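You operate a simulated robot arm through the tools that you are given. There is no shell and no other tool.

You run a simulated robot arm. Do the job below in one go: nothing can be reset, and whatever is moved stays where it is left.

## Task
Splice the black and white tubes with the joiner plate, marks matched.
Fine: one long rivet in each hole; blue riveter back in its stand. Set down upright: blue riveter.

It is judged by the outcome, as a careful person would: the job done as asked, and still so three seconds after it is handed in. It fails if anything else is knocked over, pushed out of place, dropped, spilled or broken.

## Robot
A 7-joint arm with a two-finger gripper, fixed in place. Base frame: the origin is on the floor under the middle of its stand, x ahead of it, y to its left, z up; the work surface is at about z = 0.85. Units: m, rad, N and s.
With the tool pointing down near the work surface it reaches from about 0.34 to 0.72 m from the base axis. Its first joint turns from -1.152 to 1.152 rad. Payload 2.45 kg.
Tool frame: the origin (TCP) lies between the finger pads and is the grasp point; the fingertips stand 0.026 m ahead of it; z points along the fingers, y is the line along which they close. The gripper opens to 0.096 m; its body begins 0.069 m behind the TCP.
Orientation is that of the tool frame in the base frame, as a unit quaternion [x, y, z, w]. With the fingers straight down and closing along the base's y, the tool's x points along the base's -x, its y along +y and its z along -z.

## Interface
- The arm moves only by the tool servo_tool. Its argument "rows" is a list of rows, each a list of 3 entries, a list of its own where there are three numbers: the shift along the base's x, y, z in m, then the turn, a rotation vector about the base's x, y, z in rad, then the opening, from 0 (shut) to 1 (fully open). In form: [[[dx, dy, dz], [rx, ry, rz], grip], ...]. A call has 1 to 20 rows; each row shifts and turns the commanded pose from where the row before left it. Each row takes 0.2 s and may step no farther than 0.05 m and 0.15 rad from the row before; otherwise, or with a gripper value out of range, the whole call is refused. A pose out of reach is approached as far as the arm can. The call stops where the force on the tool passes 40 N (or 10 N more than at its start, if that is more) or the arm is blocked; 0.2 s more then pass. The fingers move at their own pace (about 0.05 m/s each) and stop on an object; they squeeze with about 42 N. The grip force told is the motor's: it shows also when the fingers shut on nothing. Time passes only in rows, and 0.2 s behind the last, so rows that do not move let the fingers close. The reply holds the time, the measured pose of the TCP, the force on the tool along the base axes, the opening and the grip force, in the units named above and with some noise, with the torque about the TCP (base axes, N m) and any sound that the robot's microphone picked up.
- Cameras (640 x 400 px; columns grow to the right, rows downward): "scene" is fixed at [0.1641, -0.3917, 1.4196]; the picture's right is [0.79, -0.62, 0.00], its down [-0.39, -0.49, -0.78] and it looks along [0.48, 0.61, -0.62] (base axes); focal length 244 px, centre (320, 200). "wrist" rides on the gripper at [0.082, 0.003, -0.098] in the tool frame; the picture's right is [-0.04, 1.00, 0.00], its down [-0.73, -0.03, -0.68] and it looks along [-0.68, -0.03, 0.73] (tool axes); focal length 256 px, centre (320, 200). There is no depth. A picture from a camera that has moved, and an enlarged one, comes with that camera's place and axes in the base frame and with its lens.
- camera(camera): a new picture of that camera. It takes no simulated time.
- inspect(camera, box): a new picture of the part [left, top, right, bottom] of that camera's present view, enlarged. It takes no simulated time.
- job_done(): hands the job in; it is judged then, once.

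Places have to be worked out from the pictures, the camera data and where the tool is seen. Open the gripper and draw the arm clear of the work before you hand the job in, unless the task says otherwise.

The tools are called after "Request:" as name(argument=value, ...) on one line, values as JSON. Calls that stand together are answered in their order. servo_tool: Moves the arm, as the interface text tells. Its arguments: {"type":"object","properties":{"rows":{"type":"array","items":{"type":"array"}}},"required":["rows"]} The other tools are called the same way: camera (camera) takes a picture; inspect (camera, box) takes an enlarged picture of a part of a camera's view; job_done () hands the job in.

At the start:

```text
time_s: 0.0
position: [0.4488, -0.006, 1.2465]
orientation: [0.0, 1.0, 0.0, 0.0]
force: [-0.4, 0.8, 0.3]
torque: [0.0, -0.01, 0.02]
width: 0.096
finger_force: 0.1
```

scene: 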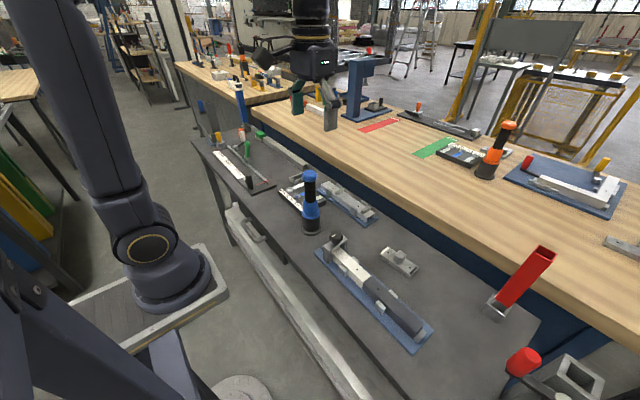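
wrist: 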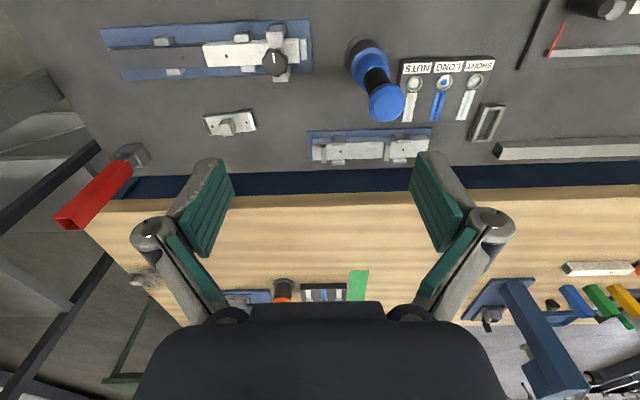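

The first pictures show a bench with a blue fixture holding tubes, a rivet tray (NUTS, LONG, SHORT), a blue riveter and a small joiner plate. I'll look closer at each area before I move.

Request:
inspect(camera="scene", box=[300, 220, 460, 360])

Request:
inspect(camera="scene", box=[190, 120, 390, 245])

Request:
inspect(camera="wrist", box=[90, 0, 350, 180])

Request:
inspect(camera="wrist", box=[300, 20, 540, 180])

Request:
inspect(camera="scene", box=[400, 100, 640, 260])

```text
2.86 times, centred on (380, 290) of scene
camera zoom: at [0.1641, -0.3917, 1.4196], right [0.79, -0.62, 0.0], down [-0.39, -0.49, -0.78], along [0.48, 0.61, -0.62], focal length 698 px, centre (149, -57)
```

zoom: 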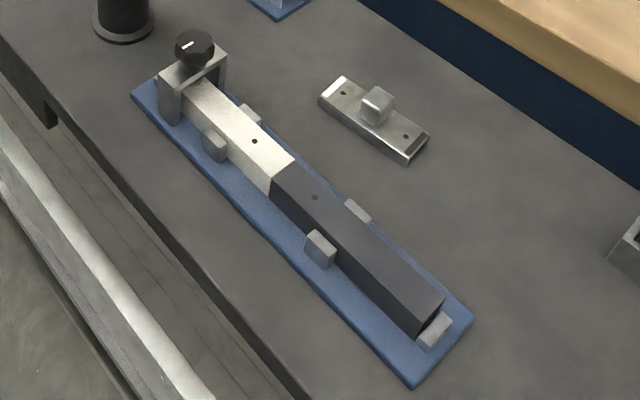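

```text
3.20 times, centred on (290, 182) of scene
camera zoom: at [0.1641, -0.3917, 1.4196], right [0.79, -0.62, 0.0], down [-0.39, -0.49, -0.78], along [0.48, 0.61, -0.62], focal length 782 px, centre (416, 256)
```

zoom: 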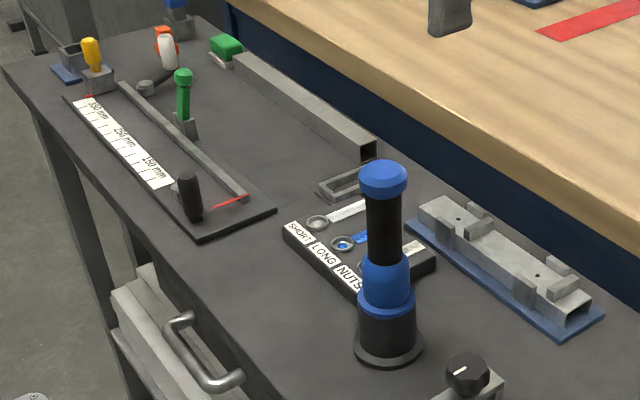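

```text
2.22 times, centred on (220, 90) of wrist
camera zoom: at [0.3688, -0.0022, 1.3423], right [0.04, 1.0, 0.0], down [0.73, -0.03, 0.68], along [0.68, -0.03, -0.73], focal length 569 px, centre (542, 444)
```

zoom: 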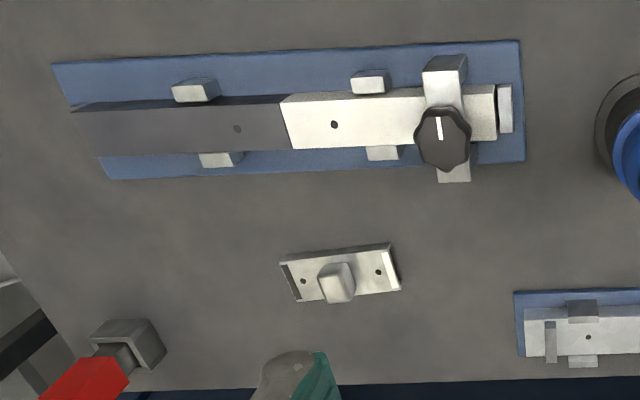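

```text
2.50 times, centred on (420, 100) of wrist
camera zoom: at [0.3688, -0.0022, 1.3423], right [0.04, 1.0, 0.0], down [0.73, -0.03, 0.68], along [0.68, -0.03, -0.73], focal length 640 px, centre (70, 450)
```

zoom: 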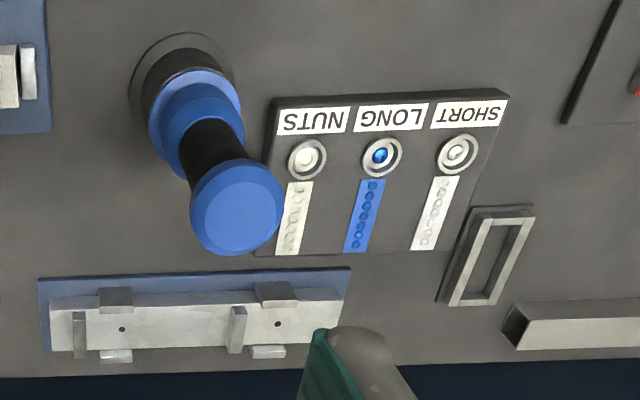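

```text
2.50 times, centred on (520, 180) of scene
camera zoom: at [0.1641, -0.3917, 1.4196], right [0.79, -0.62, 0.0], down [-0.39, -0.49, -0.78], along [0.48, 0.61, -0.62], focal length 611 px, centre (-180, 250)
```

zoom: 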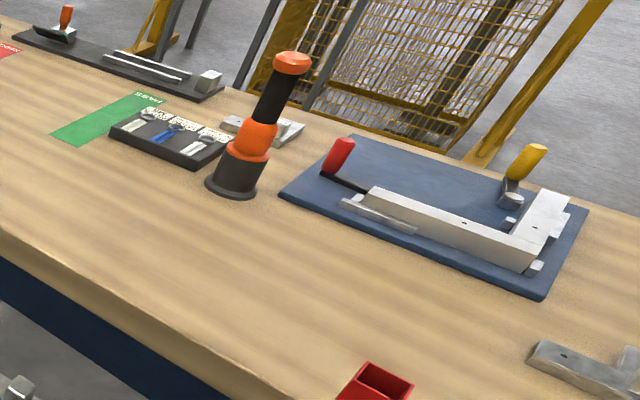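

The riveter stands upright near (0.49, 0.07) and reaches up to about z=1.05. The fixture with the white and black tubes is near (0.47, -0.16), and the joiner plate lies beyond it. I'll bring the wrist camera closer to the fixture to look for marks.

Request:
servo_tool(rows=[[[-0.011, -0.018, -0.029], [0, 0, 0], 1], [[-0.011, -0.018, -0.029], [0, 0, 0], 1], [[-0.011, -0.018, -0.029], [0, 0, 0], 1], [[-0.011, -0.018, -0.029], [0, 0, 0], 1], [[-0.011, -0.018, -0.029], [0, 0, 0], 1], [[-0.011, -0.018, -0.029], [0, 0, 0], 1], [[-0.011, -0.018, -0.029], [0, 0, 0], 1], [[0, 0, 0], [0, 0, 0], 1]])

Request:
camera(camera="wrist")

```text
time_s: 1.8
position: [0.3719, -0.1305, 1.0425]
orientation: [0.0, 1.0, 0.0, 0.001]
force: [0.1, 0.9, 0.5]
torque: [-0.01, 0.02, -0.02]
width: 0.0958
finger_force: 0.0
```

```text
taken
camera wrist: at [0.2917, -0.1271, 1.139], right [0.04, 1.0, 0.0], down [0.73, -0.03, 0.68], along [0.68, -0.03, -0.73], focal length 256 px, centre (320, 200)
```

wrist: 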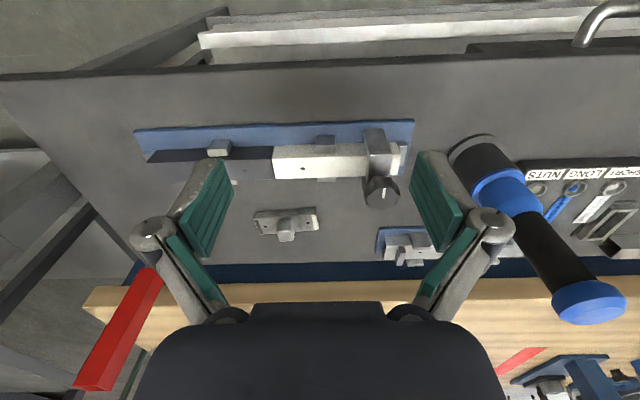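

Request:
inspect(camera="wrist", box=[230, 110, 430, 270])

Request:
inspect(camera="wrist", box=[240, 190, 340, 260])

Request:
inspect(camera="wrist", box=[120, 110, 320, 220])

Request:
inspect(camera="scene", box=[310, 220, 390, 280])

Request:
inspect(camera="scene", box=[370, 235, 430, 285])

```text
2.50 times, centred on (330, 190) of wrist
camera zoom: at [0.2917, -0.1271, 1.139], right [0.04, 1.0, 0.0], down [0.73, -0.03, 0.68], along [0.68, -0.03, -0.73], focal length 640 px, centre (295, 225)
```

zoom: 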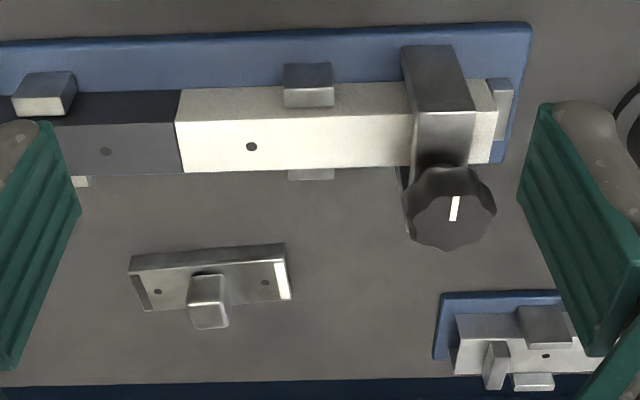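

```text
5.71 times, centred on (290, 225) of wrist
camera zoom: at [0.2917, -0.1271, 1.139], right [0.04, 1.0, 0.0], down [0.73, -0.03, 0.68], along [0.68, -0.03, -0.73], focal length 1463 px, centre (491, 57)
```

zoom: 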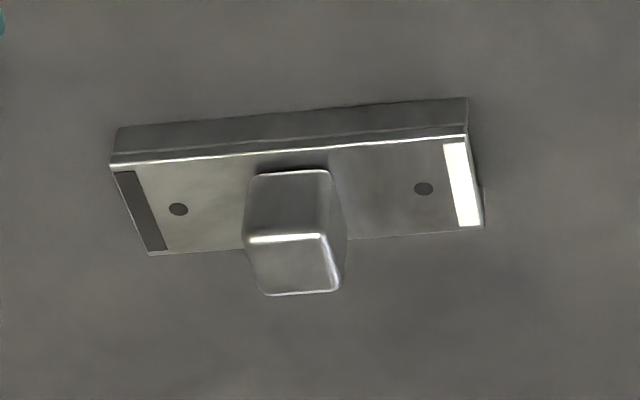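

```text
3.20 times, centred on (220, 165) of wrist
camera zoom: at [0.2917, -0.1271, 1.139], right [0.04, 1.0, 0.0], down [0.73, -0.03, 0.68], along [0.68, -0.03, -0.73], focal length 819 px, centre (640, 312)
```

zoom: 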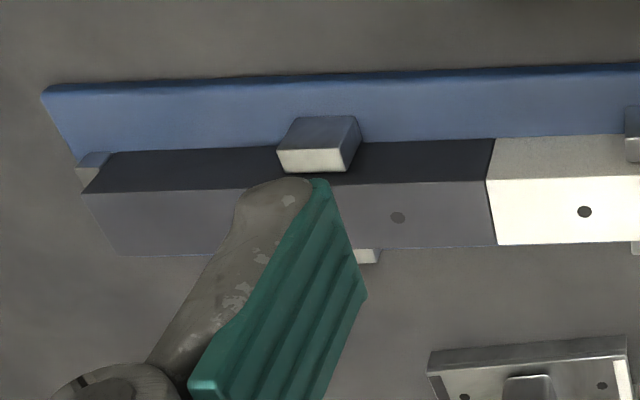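

```text
6.67 times, centred on (350, 250) of scene
camera zoom: at [0.1641, -0.3917, 1.4196], right [0.79, -0.62, 0.0], down [-0.39, -0.49, -0.78], along [0.48, 0.61, -0.62], focal length 1629 px, centre (120, -133)
```

zoom: 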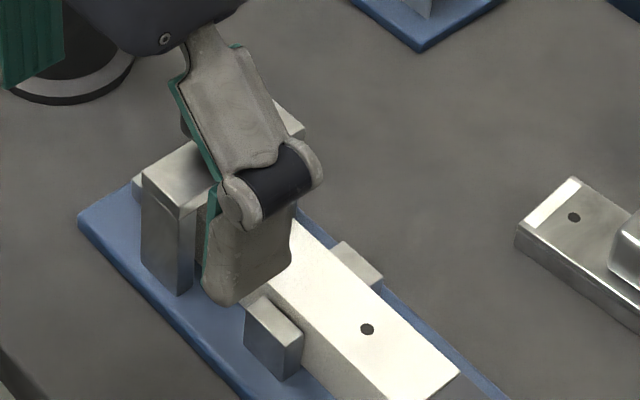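

```text
8.00 times, centred on (400, 260) of scene
camera zoom: at [0.1641, -0.3917, 1.4196], right [0.79, -0.62, 0.0], down [-0.39, -0.49, -0.78], along [0.48, 0.61, -0.62], focal length 1955 px, centre (-320, -280)
```

zoom: 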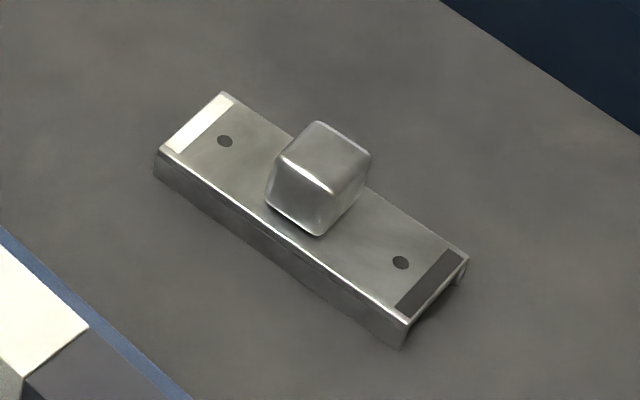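

The joiner plate is a small channel with a white band at its +y end and a black band at its -y end, so it already points the right way to within about 0.08 rad. Its holes are about 0.071 m apart, the same as the tube holes at roughly (0.472, -0.155) and (0.472, -0.225) with the tube tops at z≈0.889. Next I'll look at the riveter and the rivet tray.

Request:
servo_tool(rows=[[[-0.004, 0.03, 0.012], [0, 0, 0], 1], [[-0.004, 0.035, 0.012], [0, 0, 0], 1], [[-0.004, 0.035, 0.012], [0, 0, 0], 1], [[0, 0.035, 0.012], [0, 0, 0], 1], [[0, 0.035, 0.012], [0, 0, 0], 1], [[0, 0.03, 0], [0, 0, 0], 1], [[0, 0.03, 0], [0, 0, 0], 1], [[0, 0, 0], [0, 0, 0], 1]])

Request:
camera(camera="wrist")

Request:
inspect(camera="scene", box=[270, 160, 350, 250])

```text
time_s: 3.6
position: [0.3557, 0.1014, 1.1058]
orientation: [0.0, 1.0, 0.0, -0.001]
force: [-0.3, -0.3, 0.0]
torque: [0.02, -0.01, 0.01]
width: 0.0958
finger_force: 0.3
```

```text
taken
camera wrist: at [0.2751, 0.1043, 1.2024], right [0.04, 1.0, 0.0], down [0.73, -0.03, 0.68], along [0.68, -0.03, -0.73], focal length 256 px, centre (320, 200)
```

wrist: 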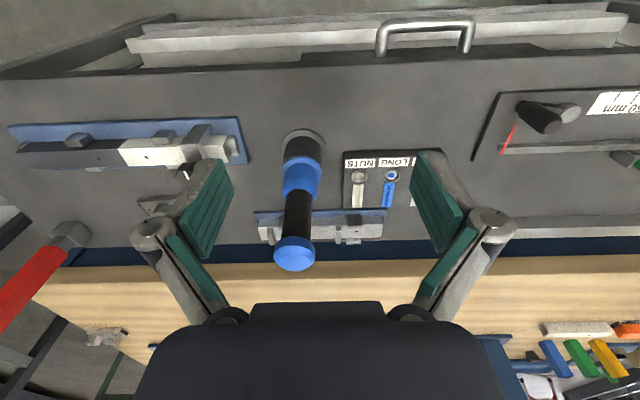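

```text
4.44 times, centred on (310, 205) of scene
camera zoom: at [0.1641, -0.3917, 1.4196], right [0.79, -0.62, 0.0], down [-0.39, -0.49, -0.78], along [0.48, 0.61, -0.62], focal length 1086 px, centre (364, 178)
```

zoom: 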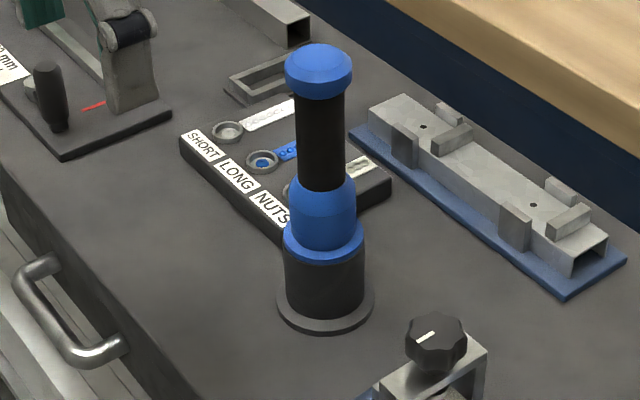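

Request:
inspect(camera="wrist", box=[250, 110, 350, 280])

Request:
inspect(camera="wrist", box=[330, 140, 450, 220])

Request:
inspect(camera="wrist", box=[0, 100, 260, 220])

Request:
inspect(camera="scene", box=[310, 225, 390, 285])

Request:
inspect(camera="scene", box=[350, 260, 440, 360])

```text
2.35 times, centred on (300, 195) of wrist
camera zoom: at [0.2751, 0.1043, 1.2024], right [0.04, 1.0, 0.0], down [0.73, -0.03, 0.68], along [0.68, -0.03, -0.73], focal length 602 px, centre (367, 212)
```

zoom: 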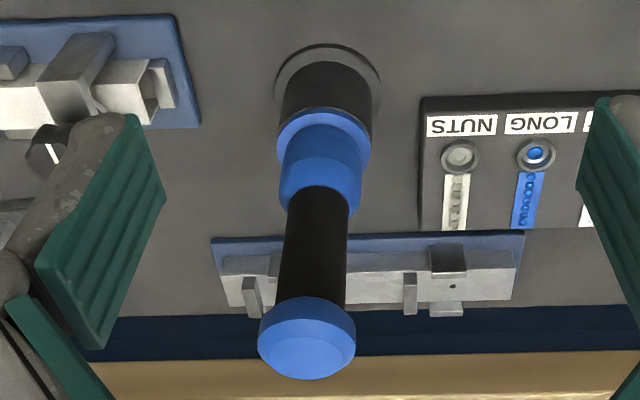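

```text
5.00 times, centred on (390, 180) of wrist
camera zoom: at [0.2751, 0.1043, 1.2024], right [0.04, 1.0, 0.0], down [0.73, -0.03, 0.68], along [0.68, -0.03, -0.73], focal length 1280 px, centre (-30, 300)
```

zoom: 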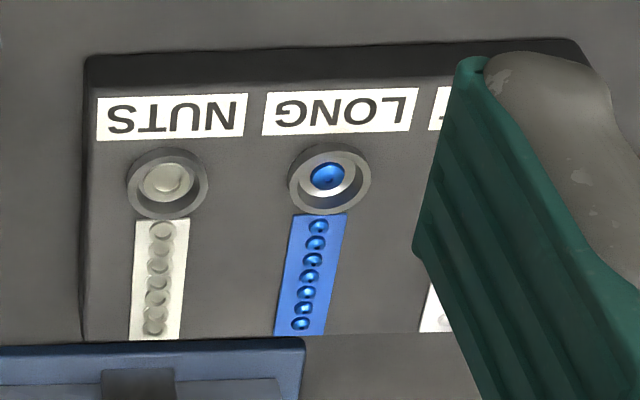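

```text
2.46 times, centred on (130, 160) of wrist
camera zoom: at [0.2751, 0.1043, 1.2024], right [0.04, 1.0, 0.0], down [0.73, -0.03, 0.68], along [0.68, -0.03, -0.73], focal length 630 px, centre (788, 298)
```

zoom: 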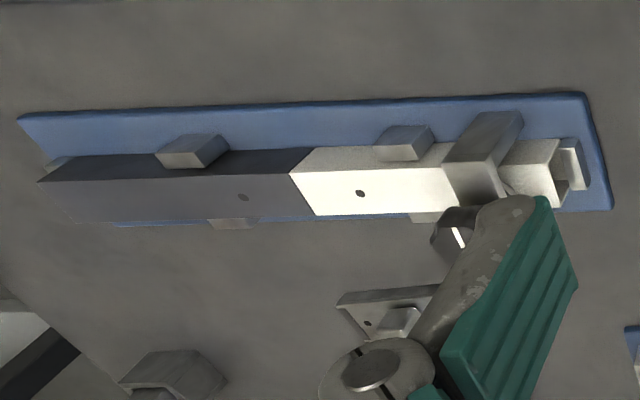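

```text
6.67 times, centred on (350, 255) of scene
camera zoom: at [0.1641, -0.3917, 1.4196], right [0.79, -0.62, 0.0], down [-0.39, -0.49, -0.78], along [0.48, 0.61, -0.62], focal length 1629 px, centre (120, -167)
```

zoom: 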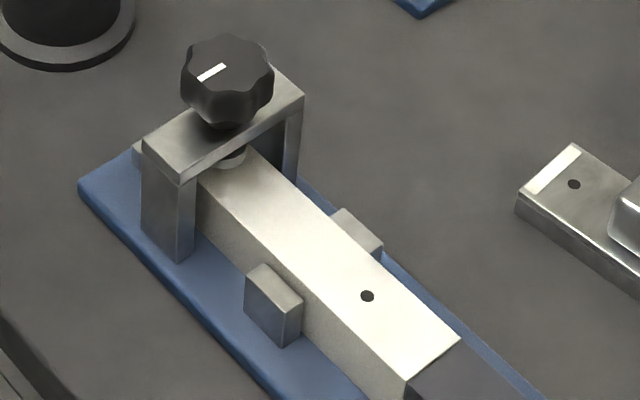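

```text
4.00 times, centred on (395, 310) of scene
camera zoom: at [0.1641, -0.3917, 1.4196], right [0.79, -0.62, 0.0], down [-0.39, -0.49, -0.78], along [0.48, 0.61, -0.62], focal length 977 px, centre (20, -240)
```

zoom: 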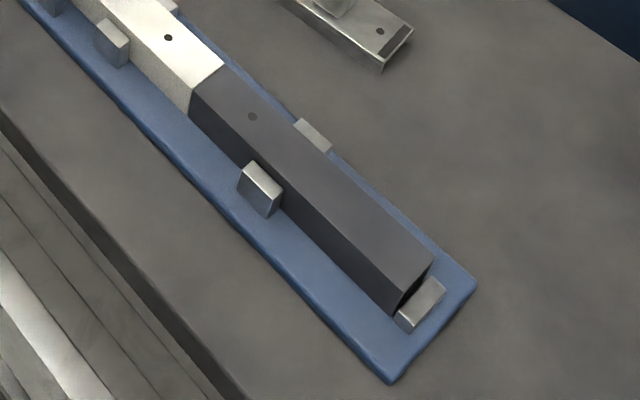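

The tray's LONG cup, with the blue rivets, is near (0.535, 0.21). The riveter sits in a cup-shaped stand, and its black handle lies just below the blue cap. I'll pick up the joiner plate first, so I'm moving above it while keeping clear of the riveter.

Request:
servo_tool(rows=[[[0, -0.042, 0], [0, 0, 0], 1], [[0, -0.042, 0], [0, 0, 0], 1], [[0, -0.042, 0], [0, 0, 0], 1], [[0, -0.042, 0], [0, 0, 0], 1], [[0, -0.042, 0], [0, 0, 0], 1], [[0.03, -0.03, 0], [0, 0, 0.02], 1], [[0.035, -0.028, 0], [0, 0, 0.02], 1], [[0.036, -0.027, -0.01], [0, 0, 0.02], 1], [[0.036, 0, -0.02], [0, 0, 0.02], 1], [[0.036, 0, -0.025], [0, 0, 0], 1], [[0.036, 0, -0.025], [0, 0, 0], 1], [[0.038, 0, -0.025], [0, 0, 0], 1], [[0, 0, 0], [0, 0, 0], 1]])

Request:
camera(camera="wrist")

Request:
camera(camera="scene")

```text
time_s: 6.4
position: [0.6109, -0.1959, 0.9934]
orientation: [-0.041, 0.999, -0.001, 0.0]
force: [1.1, 0.3, 0.3]
torque: [0.0, -0.03, -0.02]
width: 0.0959
finger_force: 0.1
```

```text
taken
camera wrist: at [0.5295, -0.1987, 1.0898], right [-0.04, 1.0, 0.0], down [0.73, 0.03, 0.68], along [0.68, 0.03, -0.73], focal length 256 px, centre (320, 200)
```

wrist: 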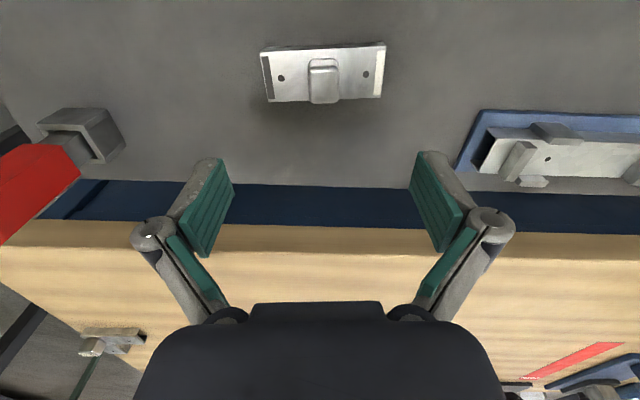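

```text
taken
```

scene: 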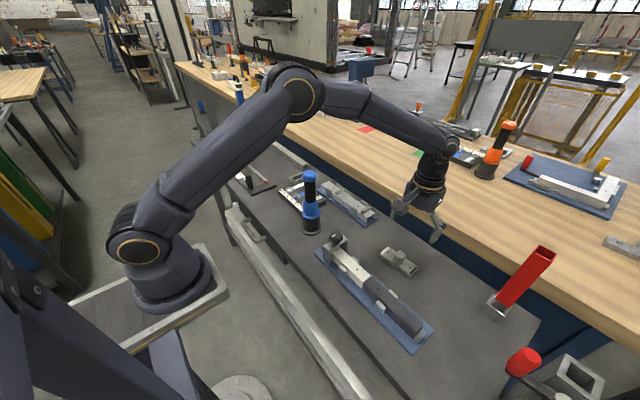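

The gripper is roughly above the plate. I'll enlarge the view to pin down the hole and knob positions more precisely.

Request:
inspect(camera="wrist", box=[250, 30, 400, 120])

Request:
inspect(camera="scene", box=[370, 235, 430, 285])

```text
4.27 times, centred on (325, 75) of wrist
camera zoom: at [0.5295, -0.1987, 1.0898], right [-0.04, 1.0, 0.0], down [0.73, 0.03, 0.68], along [0.68, 0.03, -0.73], focal length 1092 px, centre (299, 733)
```

zoom: 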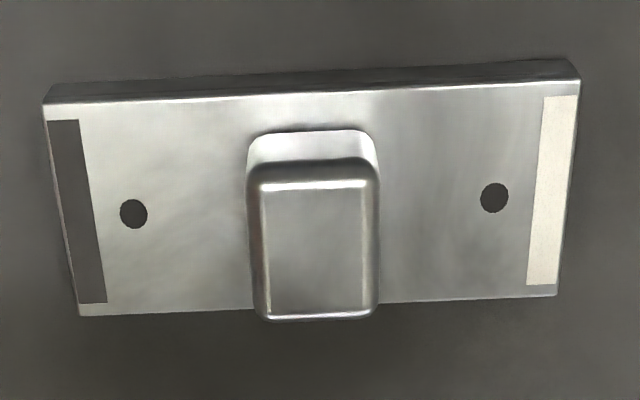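

```text
8.00 times, centred on (400, 260) of scene
camera zoom: at [0.1641, -0.3917, 1.4196], right [0.79, -0.62, 0.0], down [-0.39, -0.49, -0.78], along [0.48, 0.61, -0.62], focal length 1955 px, centre (-320, -280)
```

zoom: 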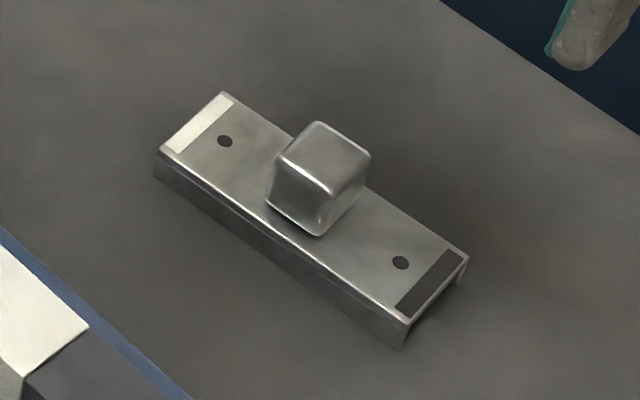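

The plate's centre works out at (0.600, -0.193) with a yaw of about 0.08 rad, and the knob is about 0.023 m wide with its top near z≈0.886. I'll descend with the fingers partly open and squeeze the knob along y to centre it.

Request:
servo_tool(rows=[[[-0.006, 0.0015, -0.02], [0, 0, 0], 0.6], [[-0.005, 0.0015, -0.03], [0, 0, 0], 0.6], [[0, 0, -0.025], [0, 0, 0], 0.6], [[0, 0, -0.015], [0, 0, 0], 0.6], [[0, 0, -0.005], [0, 0, 0], 0.6], [[0, 0, 0], [0, 0, 0], 0.6]])

Request:
camera(camera="wrist")

Request:
inspect(camera="scene", box=[360, 210, 460, 290])

```text
time_s: 7.8
position: [0.5971, -0.1922, 0.901]
orientation: [-0.04, 0.999, 0.0, 0.001]
force: [-0.1, 0.0, -1.1]
torque: [0.02, -0.03, 0.0]
width: 0.0575
finger_force: 0.0
```

```text
taken
camera wrist: at [0.5166, -0.1961, 0.9977], right [-0.04, 1.0, 0.0], down [0.73, 0.03, 0.68], along [0.68, 0.03, -0.73], focal length 256 px, centre (320, 200)
```

wrist: 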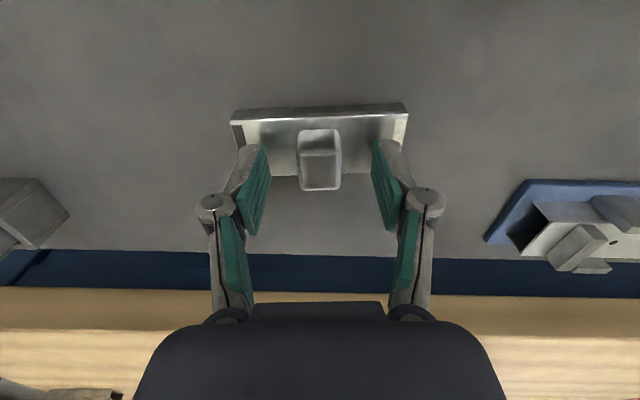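

```text
5.00 times, centred on (410, 250) of scene
camera zoom: at [0.1641, -0.3917, 1.4196], right [0.79, -0.62, 0.0], down [-0.39, -0.49, -0.78], along [0.48, 0.61, -0.62], focal length 1222 px, centre (-130, -50)
```

zoom: 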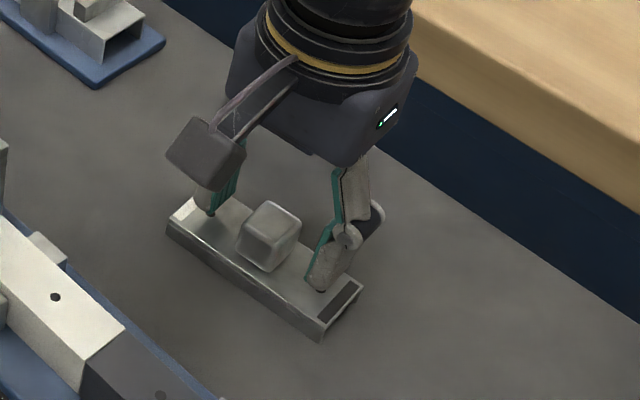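

The fingers straddle the knob with clearance on both sides. I'll go down another 5 mm and close.

Request:
servo_tool(rows=[[[0.001, 0, -0.006], [0, 0, 0], 0.5], [[0, 0, 0], [0, 0, 0], 0.4], [[0, 0, 0], [0, 0, 0], 0.2], [[0, 0, 0], [0, 0, 0], 0.1], [[0, 0, 0], [0, 0, 0], 0.1]])

Request:
inspect(camera="wrist", box=[200, 80, 440, 230])

Request:
inspect(camera="scene", box=[360, 210, 460, 290])

```text
time_s: 9.0
position: [0.5989, -0.1918, 0.895]
orientation: [-0.04, 0.999, 0.0, 0.0]
force: [0.2, -0.9, 0.0]
torque: [0.01, -0.07, 0.04]
width: 0.0231
finger_force: 42.5
```

```text
2.67 times, centred on (320, 155) of wrist
camera zoom: at [0.518, -0.1956, 0.9925], right [-0.04, 1.0, 0.0], down [0.73, 0.03, 0.68], along [0.68, 0.03, -0.73], focal length 683 px, centre (320, 320)
```

zoom: 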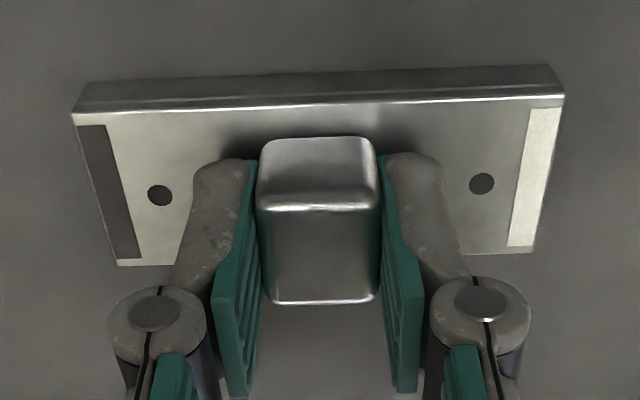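

```text
5.00 times, centred on (410, 250) of scene
camera zoom: at [0.1641, -0.3917, 1.4196], right [0.79, -0.62, 0.0], down [-0.39, -0.49, -0.78], along [0.48, 0.61, -0.62], focal length 1222 px, centre (-130, -50)
```

zoom: 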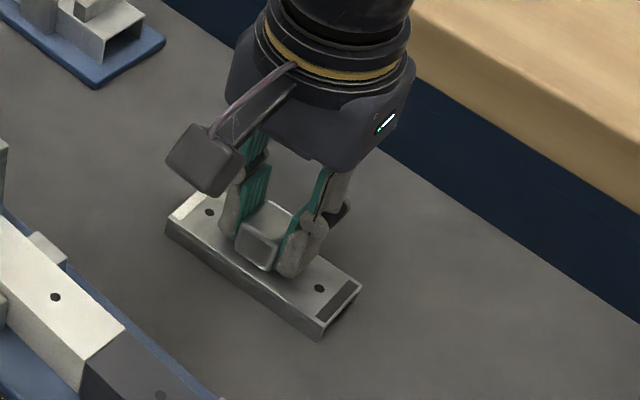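

I have the knob gripped across 23 mm, so the plate is centred in y at -0.192. Next I'll release, lift, turn 90° and grip along x. That centres the plate across the channel and puts the camera looking along the tubes for placement.

Request:
servo_tool(rows=[[[0, 0, 0], [0, 0, 0], 0.6], [[0, 0, 0], [0, 0, 0], 0.6], [[0, 0, 0.03], [0, 0, 0], 0.6], [[0, 0, 0.03], [0, 0, 0], 0.6], [[0, 0, 0], [0, 0, 0.143], 0.6], [[0, 0, 0], [0, 0, 0.143], 0.6], [[0, 0, 0], [0, 0, 0.143], 0.6], [[0, 0, 0], [0, 0, 0.143], 0.6], [[0, 0, 0], [0, 0, 0.143], 0.6], [[0, 0, 0], [0, 0, 0.143], 0.6], [[0, 0, 0], [0, 0, 0.143], 0.6], [[0, 0, 0], [0, 0, 0.143], 0.6], [[0, 0, 0], [0, 0, 0.143], 0.6], [[0, 0, 0], [0, 0, 0.143], 0.6], [[0, 0, 0], [0, 0, 0.141], 0.6], [[0, 0, 0], [0, 0, 0], 0.6]])

Request:
camera(camera="wrist")

Request:
camera(camera="scene")

```text
time_s: 12.4
position: [0.5987, -0.1923, 0.9575]
orientation: [0.736, -0.677, 0.0, 0.0]
force: [0.7, -0.6, 0.5]
torque: [0.01, 0.0, 0.0]
width: 0.0574
finger_force: 0.0
```

```text
taken
camera wrist: at [0.6026, -0.2743, 1.0536], right [-1.0, -0.04, 0.0], down [-0.03, 0.73, 0.68], along [-0.03, 0.68, -0.73], focal length 256 px, centre (320, 200)
```

wrist: 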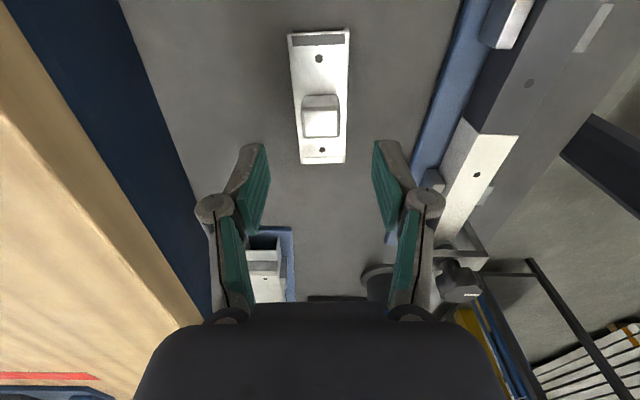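

```text
taken
```

scene: 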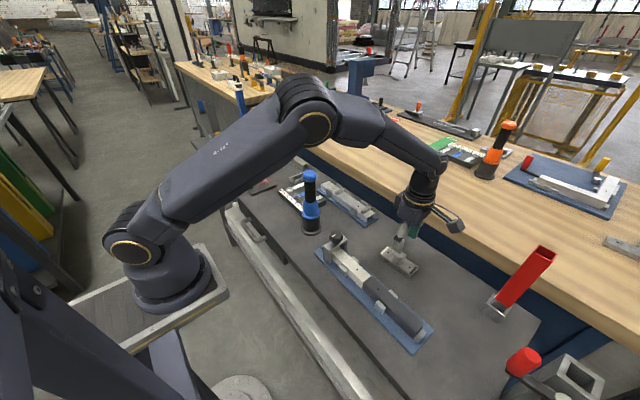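

The turn went well and the plate is centred beneath the fingers, seen end-on. I'll descend and close along x.

Request:
servo_tool(rows=[[[0, 0, -0.03], [0, 0, 0], 0.6], [[0, 0, -0.025], [0, 0, 0], 0.6], [[0, 0, -0.0075], [0, 0, 0], 0.6], [[0, 0, 0], [0, 0, 0], 0.4], [[0, 0, 0], [0, 0, 0], 0.2], [[0, 0, 0], [0, 0, 0], 0.1], [[0, 0, 0], [0, 0, 0], 0.1]])

Request:
inspect(camera="wrist", box=[220, 60, 420, 200])

```text
time_s: 14.0
position: [0.596, -0.1932, 0.896]
orientation: [0.735, -0.678, -0.001, 0.001]
force: [0.2, 0.3, -0.3]
torque: [-0.02, -0.03, 0.01]
width: 0.0272
finger_force: 41.7
```

```text
2.86 times, centred on (320, 130) of wrist
camera zoom: at [0.6007, -0.275, 0.9916], right [-1.0, -0.04, 0.0], down [-0.03, 0.73, 0.68], along [-0.03, 0.68, -0.73], focal length 731 px, centre (320, 400)
```

zoom: 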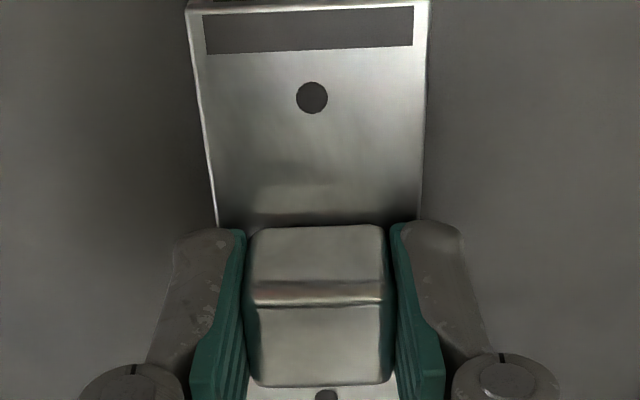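

The knob is held along x at a width of 27 mm. I'll lift the plate and carry it to hover over the tube joint, taking out the 0.08 rad yaw on the way.

Request:
servo_tool(rows=[[[0, 0, 0.01], [0, 0, 0], 0.1], [[0, 0, 0.03], [0, 0, 0], 0.1], [[0, 0, 0.035], [0, 0, 0], 0.1], [[-0.025, 0.001, 0], [0, 0, -0.02], 0.1], [[-0.033, 0.001, 0], [0, 0, -0.02], 0.1], [[-0.033, 0.001, 0], [0, 0, -0.02], 0.1], [[-0.033, 0, 0], [0, 0, -0.02], 0.1], [[0, 0, 0], [0, 0, 0], 0.1]])

Request:
camera(camera="wrist")

Request:
inspect(camera="scene", box=[290, 190, 450, 330])

```text
time_s: 15.8
position: [0.4752, -0.1888, 0.9728]
orientation: [-0.707, 0.707, 0.0, 0.0]
force: [-0.7, -0.8, -1.1]
torque: [-0.01, -0.01, 0.0]
width: 0.027
finger_force: 41.9
```

```text
taken
camera wrist: at [0.4725, -0.2709, 1.069], right [-1.0, 0.04, 0.0], down [0.03, 0.73, 0.68], along [0.03, 0.68, -0.73], focal length 256 px, centre (320, 200)
```

wrist: 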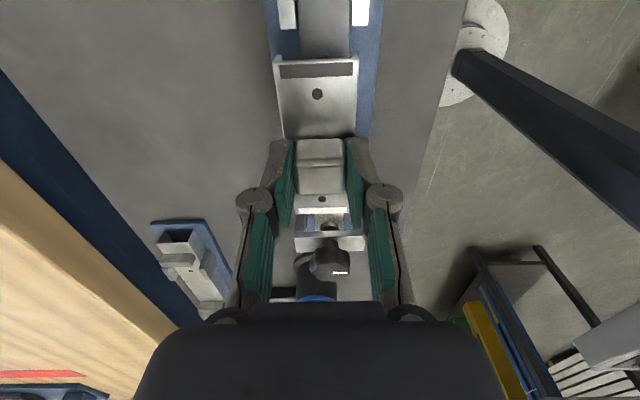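

```text
2.86 times, centred on (370, 260) of scene
camera zoom: at [0.1641, -0.3917, 1.4196], right [0.79, -0.62, 0.0], down [-0.39, -0.49, -0.78], along [0.48, 0.61, -0.62], focal length 698 px, centre (177, 29)
```

zoom: 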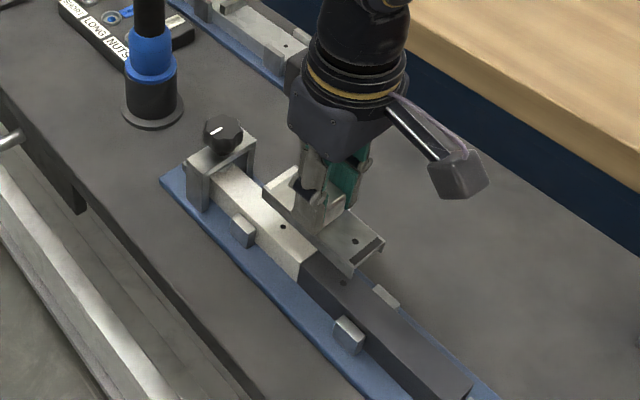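

The plate hangs level above the joint, white band toward the white tube. I'll lower it until it's just above the tubes, then check the lateral alignment along the tube axis.

Request:
servo_tool(rows=[[[-0.002, 0, -0.015], [0, 0, 0], 0.1], [[0, 0, -0.015], [0, 0, 0], 0.1], [[0, 0, 0], [0, 0, 0], 0.1]])

Request:
inspect(camera="wrist", box=[220, 0, 420, 140])

Request:
inspect(camera="scene", box=[340, 240, 420, 310])

```text
time_s: 16.6
position: [0.471, -0.1885, 0.9408]
orientation: [0.707, -0.707, 0.0, 0.0]
force: [0.2, -0.7, -0.8]
torque: [-0.03, -0.01, 0.0]
width: 0.0273
finger_force: 42.4
```

```text
2.86 times, centred on (320, 70) of wrist
camera zoom: at [0.4688, -0.2706, 1.037], right [-1.0, 0.04, 0.0], down [0.03, 0.73, 0.68], along [0.03, 0.68, -0.73], focal length 731 px, centre (320, 571)
```

zoom: 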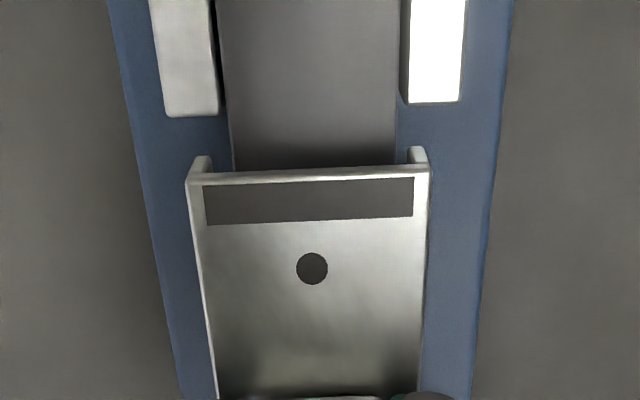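

```text
5.71 times, centred on (380, 275) of scene
camera zoom: at [0.1641, -0.3917, 1.4196], right [0.79, -0.62, 0.0], down [-0.39, -0.49, -0.78], along [0.48, 0.61, -0.62], focal length 1396 px, centre (-23, -229)
```

zoom: 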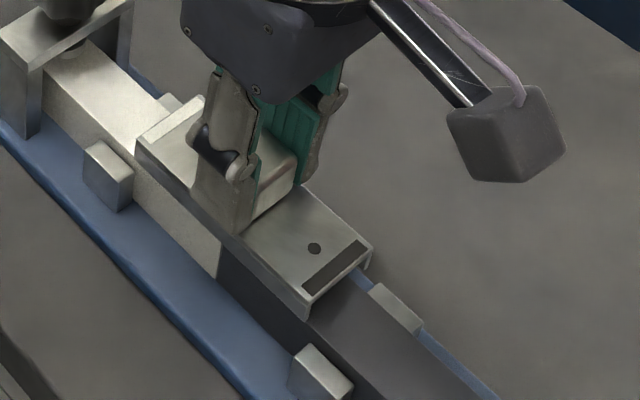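

Seen along the tubes, the plate is within about 1 mm of centre, and its channel is roughly 34 mm wide over a 30 mm tube. In y the plate centre sits about 2.5 mm toward +y of the joint. I'll correct both offsets and lower a little.

Request:
servo_tool(rows=[[[-0.001, -0.0025, 0], [0, 0, 0], 0.1], [[0, 0, -0.003], [0, 0, 0], 0.1], [[0, 0, -0.003], [0, 0, 0], 0.1], [[0, 0, 0], [0, 0, 0], 0.1]])

Request:
inspect(camera="wrist", box=[220, 0, 420, 140])

Request:
inspect(camera="scene", box=[340, 240, 420, 310])

```text
time_s: 17.6
position: [0.4691, -0.1914, 0.9318]
orientation: [0.707, -0.707, -0.001, 0.0]
force: [0.4, -0.3, -0.1]
torque: [0.0, -0.01, -0.01]
width: 0.0268
finger_force: 42.2
```

```text
2.86 times, centred on (320, 70) of wrist
camera zoom: at [0.4678, -0.2737, 1.0289], right [-1.0, 0.04, 0.0], down [0.03, 0.73, 0.68], along [0.03, 0.68, -0.73], focal length 731 px, centre (320, 571)
```

zoom: 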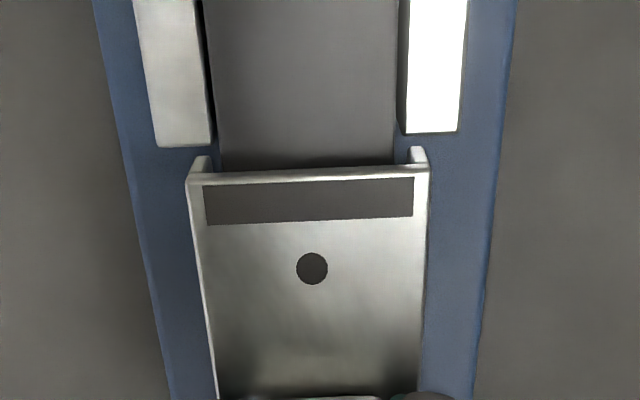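

```text
5.71 times, centred on (380, 275) of scene
camera zoom: at [0.1641, -0.3917, 1.4196], right [0.79, -0.62, 0.0], down [-0.39, -0.49, -0.78], along [0.48, 0.61, -0.62], focal length 1396 px, centre (-23, -229)
```

zoom: 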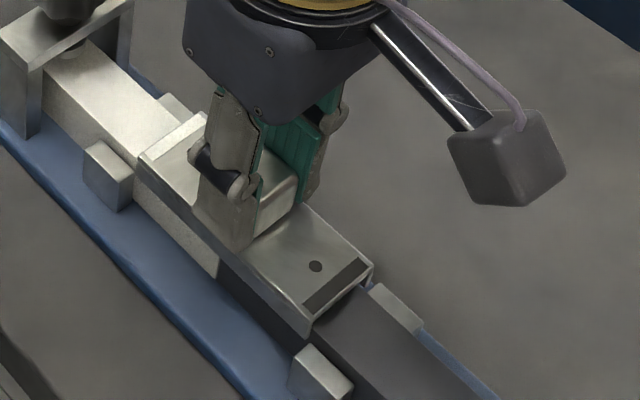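

The plate is centred over the tube to within about 0.5 mm in both directions, and the flanges are starting to straddle it. I'll lower gently until it seats.

Request:
servo_tool(rows=[[[0, 0, -0.0025], [0, 0, 0], 0.1], [[0, 0, -0.002], [0, 0, 0], 0.1], [[0, 0, -0.001], [0, 0, 0], 0.1], [[0, 0, 0], [0, 0, 0], 0.1]])

Request:
inspect(camera="wrist", box=[220, 0, 420, 140])

Request:
inspect(camera="scene", box=[340, 240, 420, 310])

```text
time_s: 18.6
position: [0.4694, -0.1902, 0.9271]
orientation: [-0.707, 0.708, 0.0, 0.0]
force: [0.0, -0.2, -0.8]
torque: [-0.02, -0.01, 0.02]
width: 0.0268
finger_force: 42.1
```

```text
2.86 times, centred on (320, 70) of wrist
camera zoom: at [0.4682, -0.2731, 1.0239], right [-1.0, 0.04, 0.0], down [0.03, 0.73, 0.68], along [0.03, 0.68, -0.73], focal length 731 px, centre (320, 571)
```

zoom: 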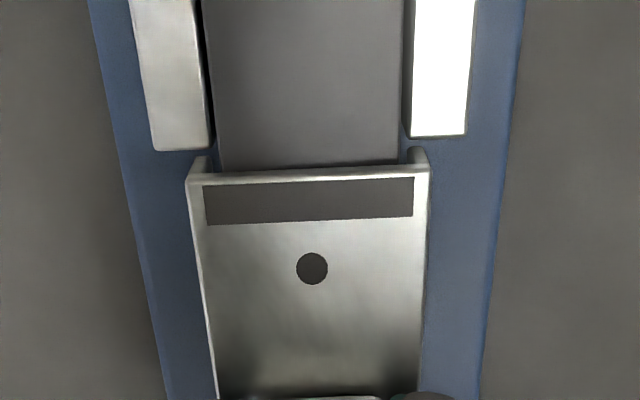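

```text
5.71 times, centred on (380, 275) of scene
camera zoom: at [0.1641, -0.3917, 1.4196], right [0.79, -0.62, 0.0], down [-0.39, -0.49, -0.78], along [0.48, 0.61, -0.62], focal length 1396 px, centre (-23, -229)
```

zoom: 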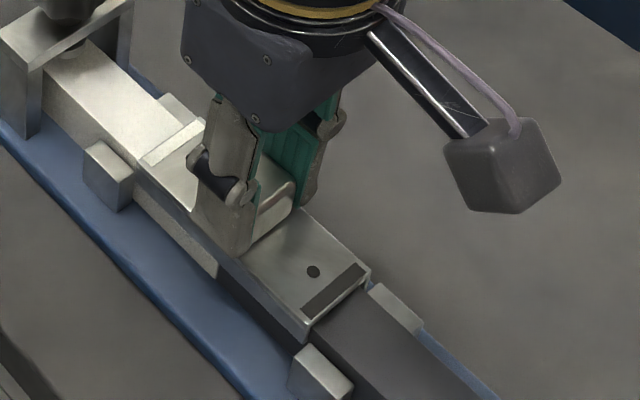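

There's still no contact force, so I'll keep going down in small steps.

Request:
servo_tool(rows=[[[0, 0, -0.001], [0, 0, 0], 0.1], [[0, 0, -0.001], [0, 0, 0], 0.1], [[0, 0, 0], [0, 0, 0], 0.1]])

Request:
inspect(camera="wrist", box=[240, 20, 400, 120])

```text
time_s: 19.4
position: [0.4702, -0.1917, 0.9256]
orientation: [0.707, -0.707, 0.0, 0.001]
force: [-0.1, -0.1, -0.4]
torque: [0.03, 0.01, 0.01]
width: 0.0271
finger_force: 41.9
```

```text
4.00 times, centred on (320, 70) of wrist
camera zoom: at [0.4686, -0.2738, 1.0225], right [-1.0, 0.04, 0.0], down [0.03, 0.73, 0.68], along [0.03, 0.68, -0.73], focal length 1024 px, centre (320, 720)
```

zoom: 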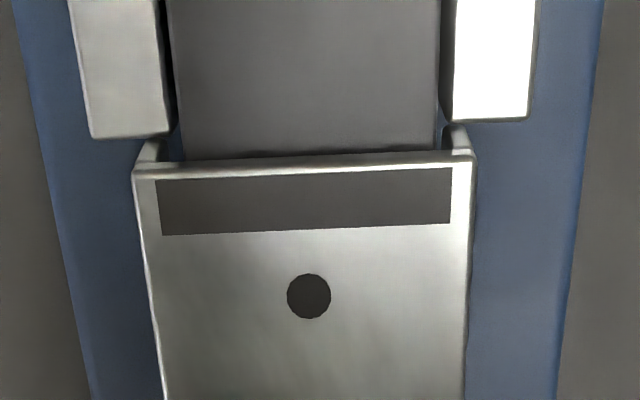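

The flanges clear the tube on both sides and there's still no contact. I'll shift 0.5 mm toward -x and continue down.

Request:
servo_tool(rows=[[[-0.0005, 0, -0.001], [0, 0, 0], 0.1], [[0, 0, -0.001], [0, 0, 0], 0.1], [[0, 0, -0.001], [0, 0, 0], 0.1], [[0, 0, 0], [0, 0, 0], 0.1]])

Request:
inspect(camera="wrist", box=[240, 20, 400, 120])

Request:
inspect(camera="scene", box=[340, 240, 420, 310])

```text
time_s: 20.4
position: [0.4713, -0.1917, 0.924]
orientation: [0.707, -0.707, 0.002, 0.0]
force: [-1.5, 3.9, 26.1]
torque: [0.36, 0.09, 0.01]
width: 0.0269
finger_force: 42.0
```

```text
4.00 times, centred on (320, 70) of wrist
camera zoom: at [0.4681, -0.2739, 1.0204], right [-1.0, 0.04, 0.0], down [0.03, 0.73, 0.68], along [0.03, 0.68, -0.73], focal length 1024 px, centre (320, 720)
```

zoom: 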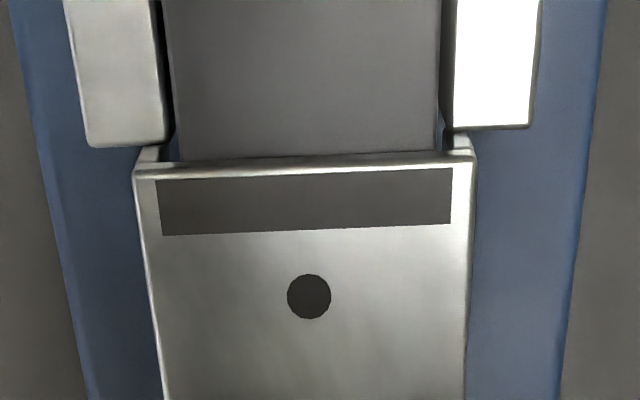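

```text
5.71 times, centred on (380, 275) of scene
camera zoom: at [0.1637, -0.3914, 1.4197], right [0.79, -0.62, 0.0], down [-0.39, -0.49, -0.78], along [0.48, 0.61, -0.62], focal length 1396 px, centre (-23, -229)
```

zoom: 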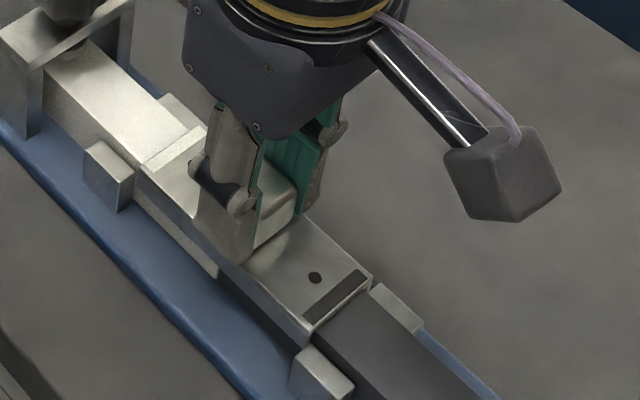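

The plate has contacted at TCP z=0.924 with 26 N, which matches being seated on the tube tops. I'll ease off, open, lift away and check the hole alignment.

Request:
servo_tool(rows=[[[0, 0, 0.001], [0, 0, 0], 0.1], [[0, 0, 0], [0, 0, 0], 0.4], [[0, 0, 0], [0, 0, 0], 0.6], [[0, 0, 0], [0, 0, 0], 0.6], [[0, 0, 0.02], [0, 0, 0], 0.6], [[0, 0, 0.03], [0, 0, 0], 0.6], [[0, 0, 0.03], [0, 0, 0], 0.6], [[0, 0, 0], [0, 0, 0], 0.6]])

Request:
inspect(camera="wrist", box=[240, 0, 400, 140])

Request:
inspect(camera="scene", box=[340, 240, 420, 310])

```text
time_s: 22.2
position: [0.4691, -0.193, 1.0056]
orientation: [0.708, -0.707, 0.0, 0.0]
force: [-0.1, -0.2, 0.2]
torque: [-0.04, -0.01, 0.01]
width: 0.0578
finger_force: 0.1
```

```text
2.86 times, centred on (320, 70) of wrist
camera zoom: at [0.4662, -0.2749, 1.1024], right [-1.0, 0.04, 0.0], down [0.03, 0.73, 0.68], along [0.03, 0.68, -0.73], focal length 731 px, centre (320, 571)
```

zoom: 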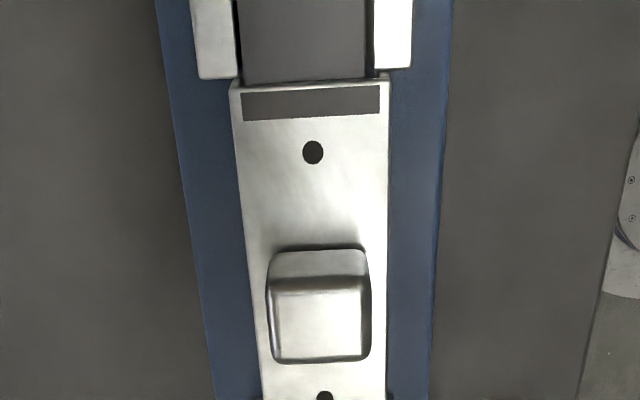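

```text
5.71 times, centred on (380, 275) of scene
camera zoom: at [0.1641, -0.3917, 1.4196], right [0.79, -0.62, 0.0], down [-0.39, -0.49, -0.78], along [0.48, 0.61, -0.62], focal length 1396 px, centre (-23, -229)
```

zoom: 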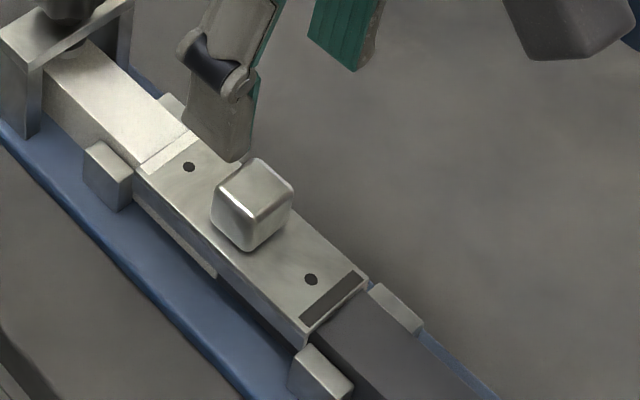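

The plate is seated, with the white band toward the white tube and the black band toward the black one. I'll zoom in on both holes to see whether the tube holes line up.

Request:
inspect(camera="scene", box=[358, 252, 378, 267])

Request:
inspect(camera="scene", box=[372, 280, 392, 295])

Request:
inspect(camera="wrist", box=[300, 30, 340, 60])

Request:
inspect(camera="wrist", box=[290, 120, 350, 165])

```text
16.00 times, centred on (368, 260) of scene
camera zoom: at [0.1641, -0.3917, 1.4196], right [0.79, -0.62, 0.0], down [-0.39, -0.49, -0.78], along [0.48, 0.61, -0.62], focal length 3909 px, centre (-448, -752)
```

zoom: 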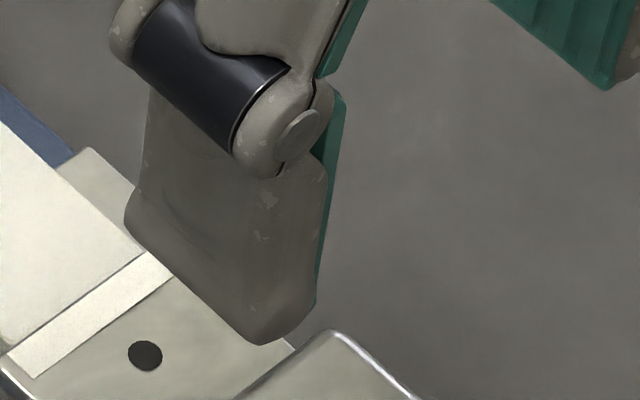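

```text
16.00 times, centred on (382, 288) of scene
camera zoom: at [0.1641, -0.3917, 1.4196], right [0.79, -0.62, 0.0], down [-0.39, -0.49, -0.78], along [0.48, 0.61, -0.62], focal length 3909 px, centre (-672, -1200)
```

zoom: 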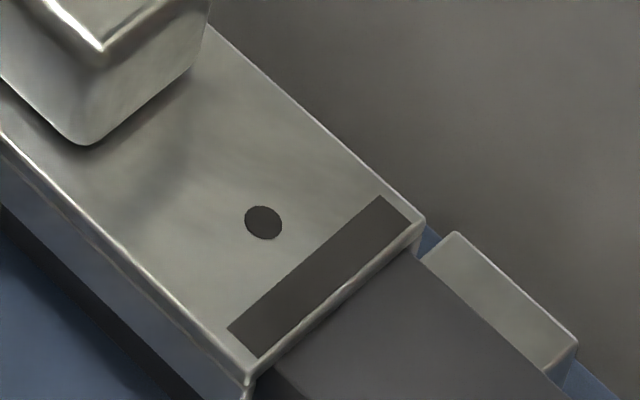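

```text
13.33 times, centred on (320, 45) of wrist
camera zoom: at [0.4662, -0.2749, 1.1024], right [-1.0, 0.04, 0.0], down [0.03, 0.73, 0.68], along [0.03, 0.68, -0.73], focal length 3413 px, centre (320, 2267)
```

zoom: 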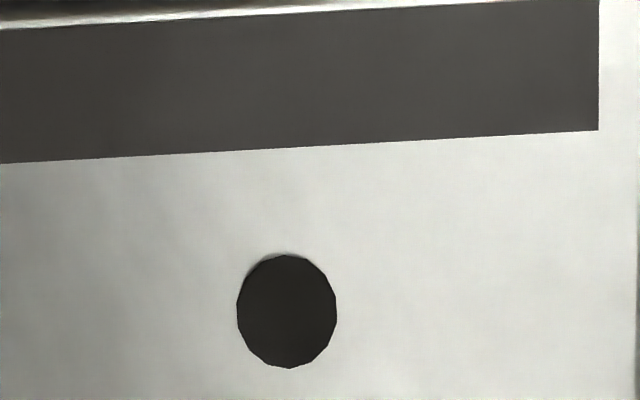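

```text
8.89 times, centred on (320, 142) of wrist
camera zoom: at [0.4662, -0.2749, 1.1024], right [-1.0, 0.04, 0.0], down [0.03, 0.73, 0.68], along [0.03, 0.68, -0.73], focal length 2276 px, centre (320, 711)
```

zoom: 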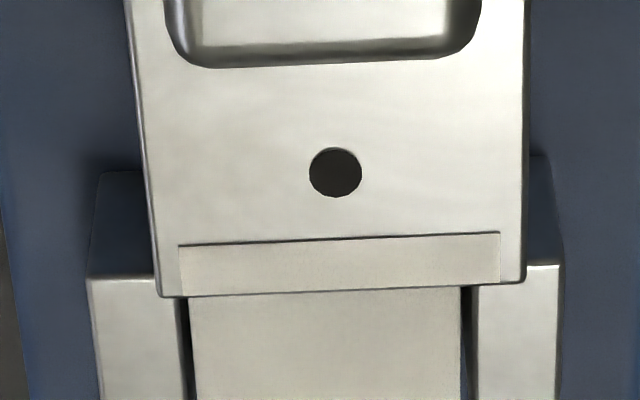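

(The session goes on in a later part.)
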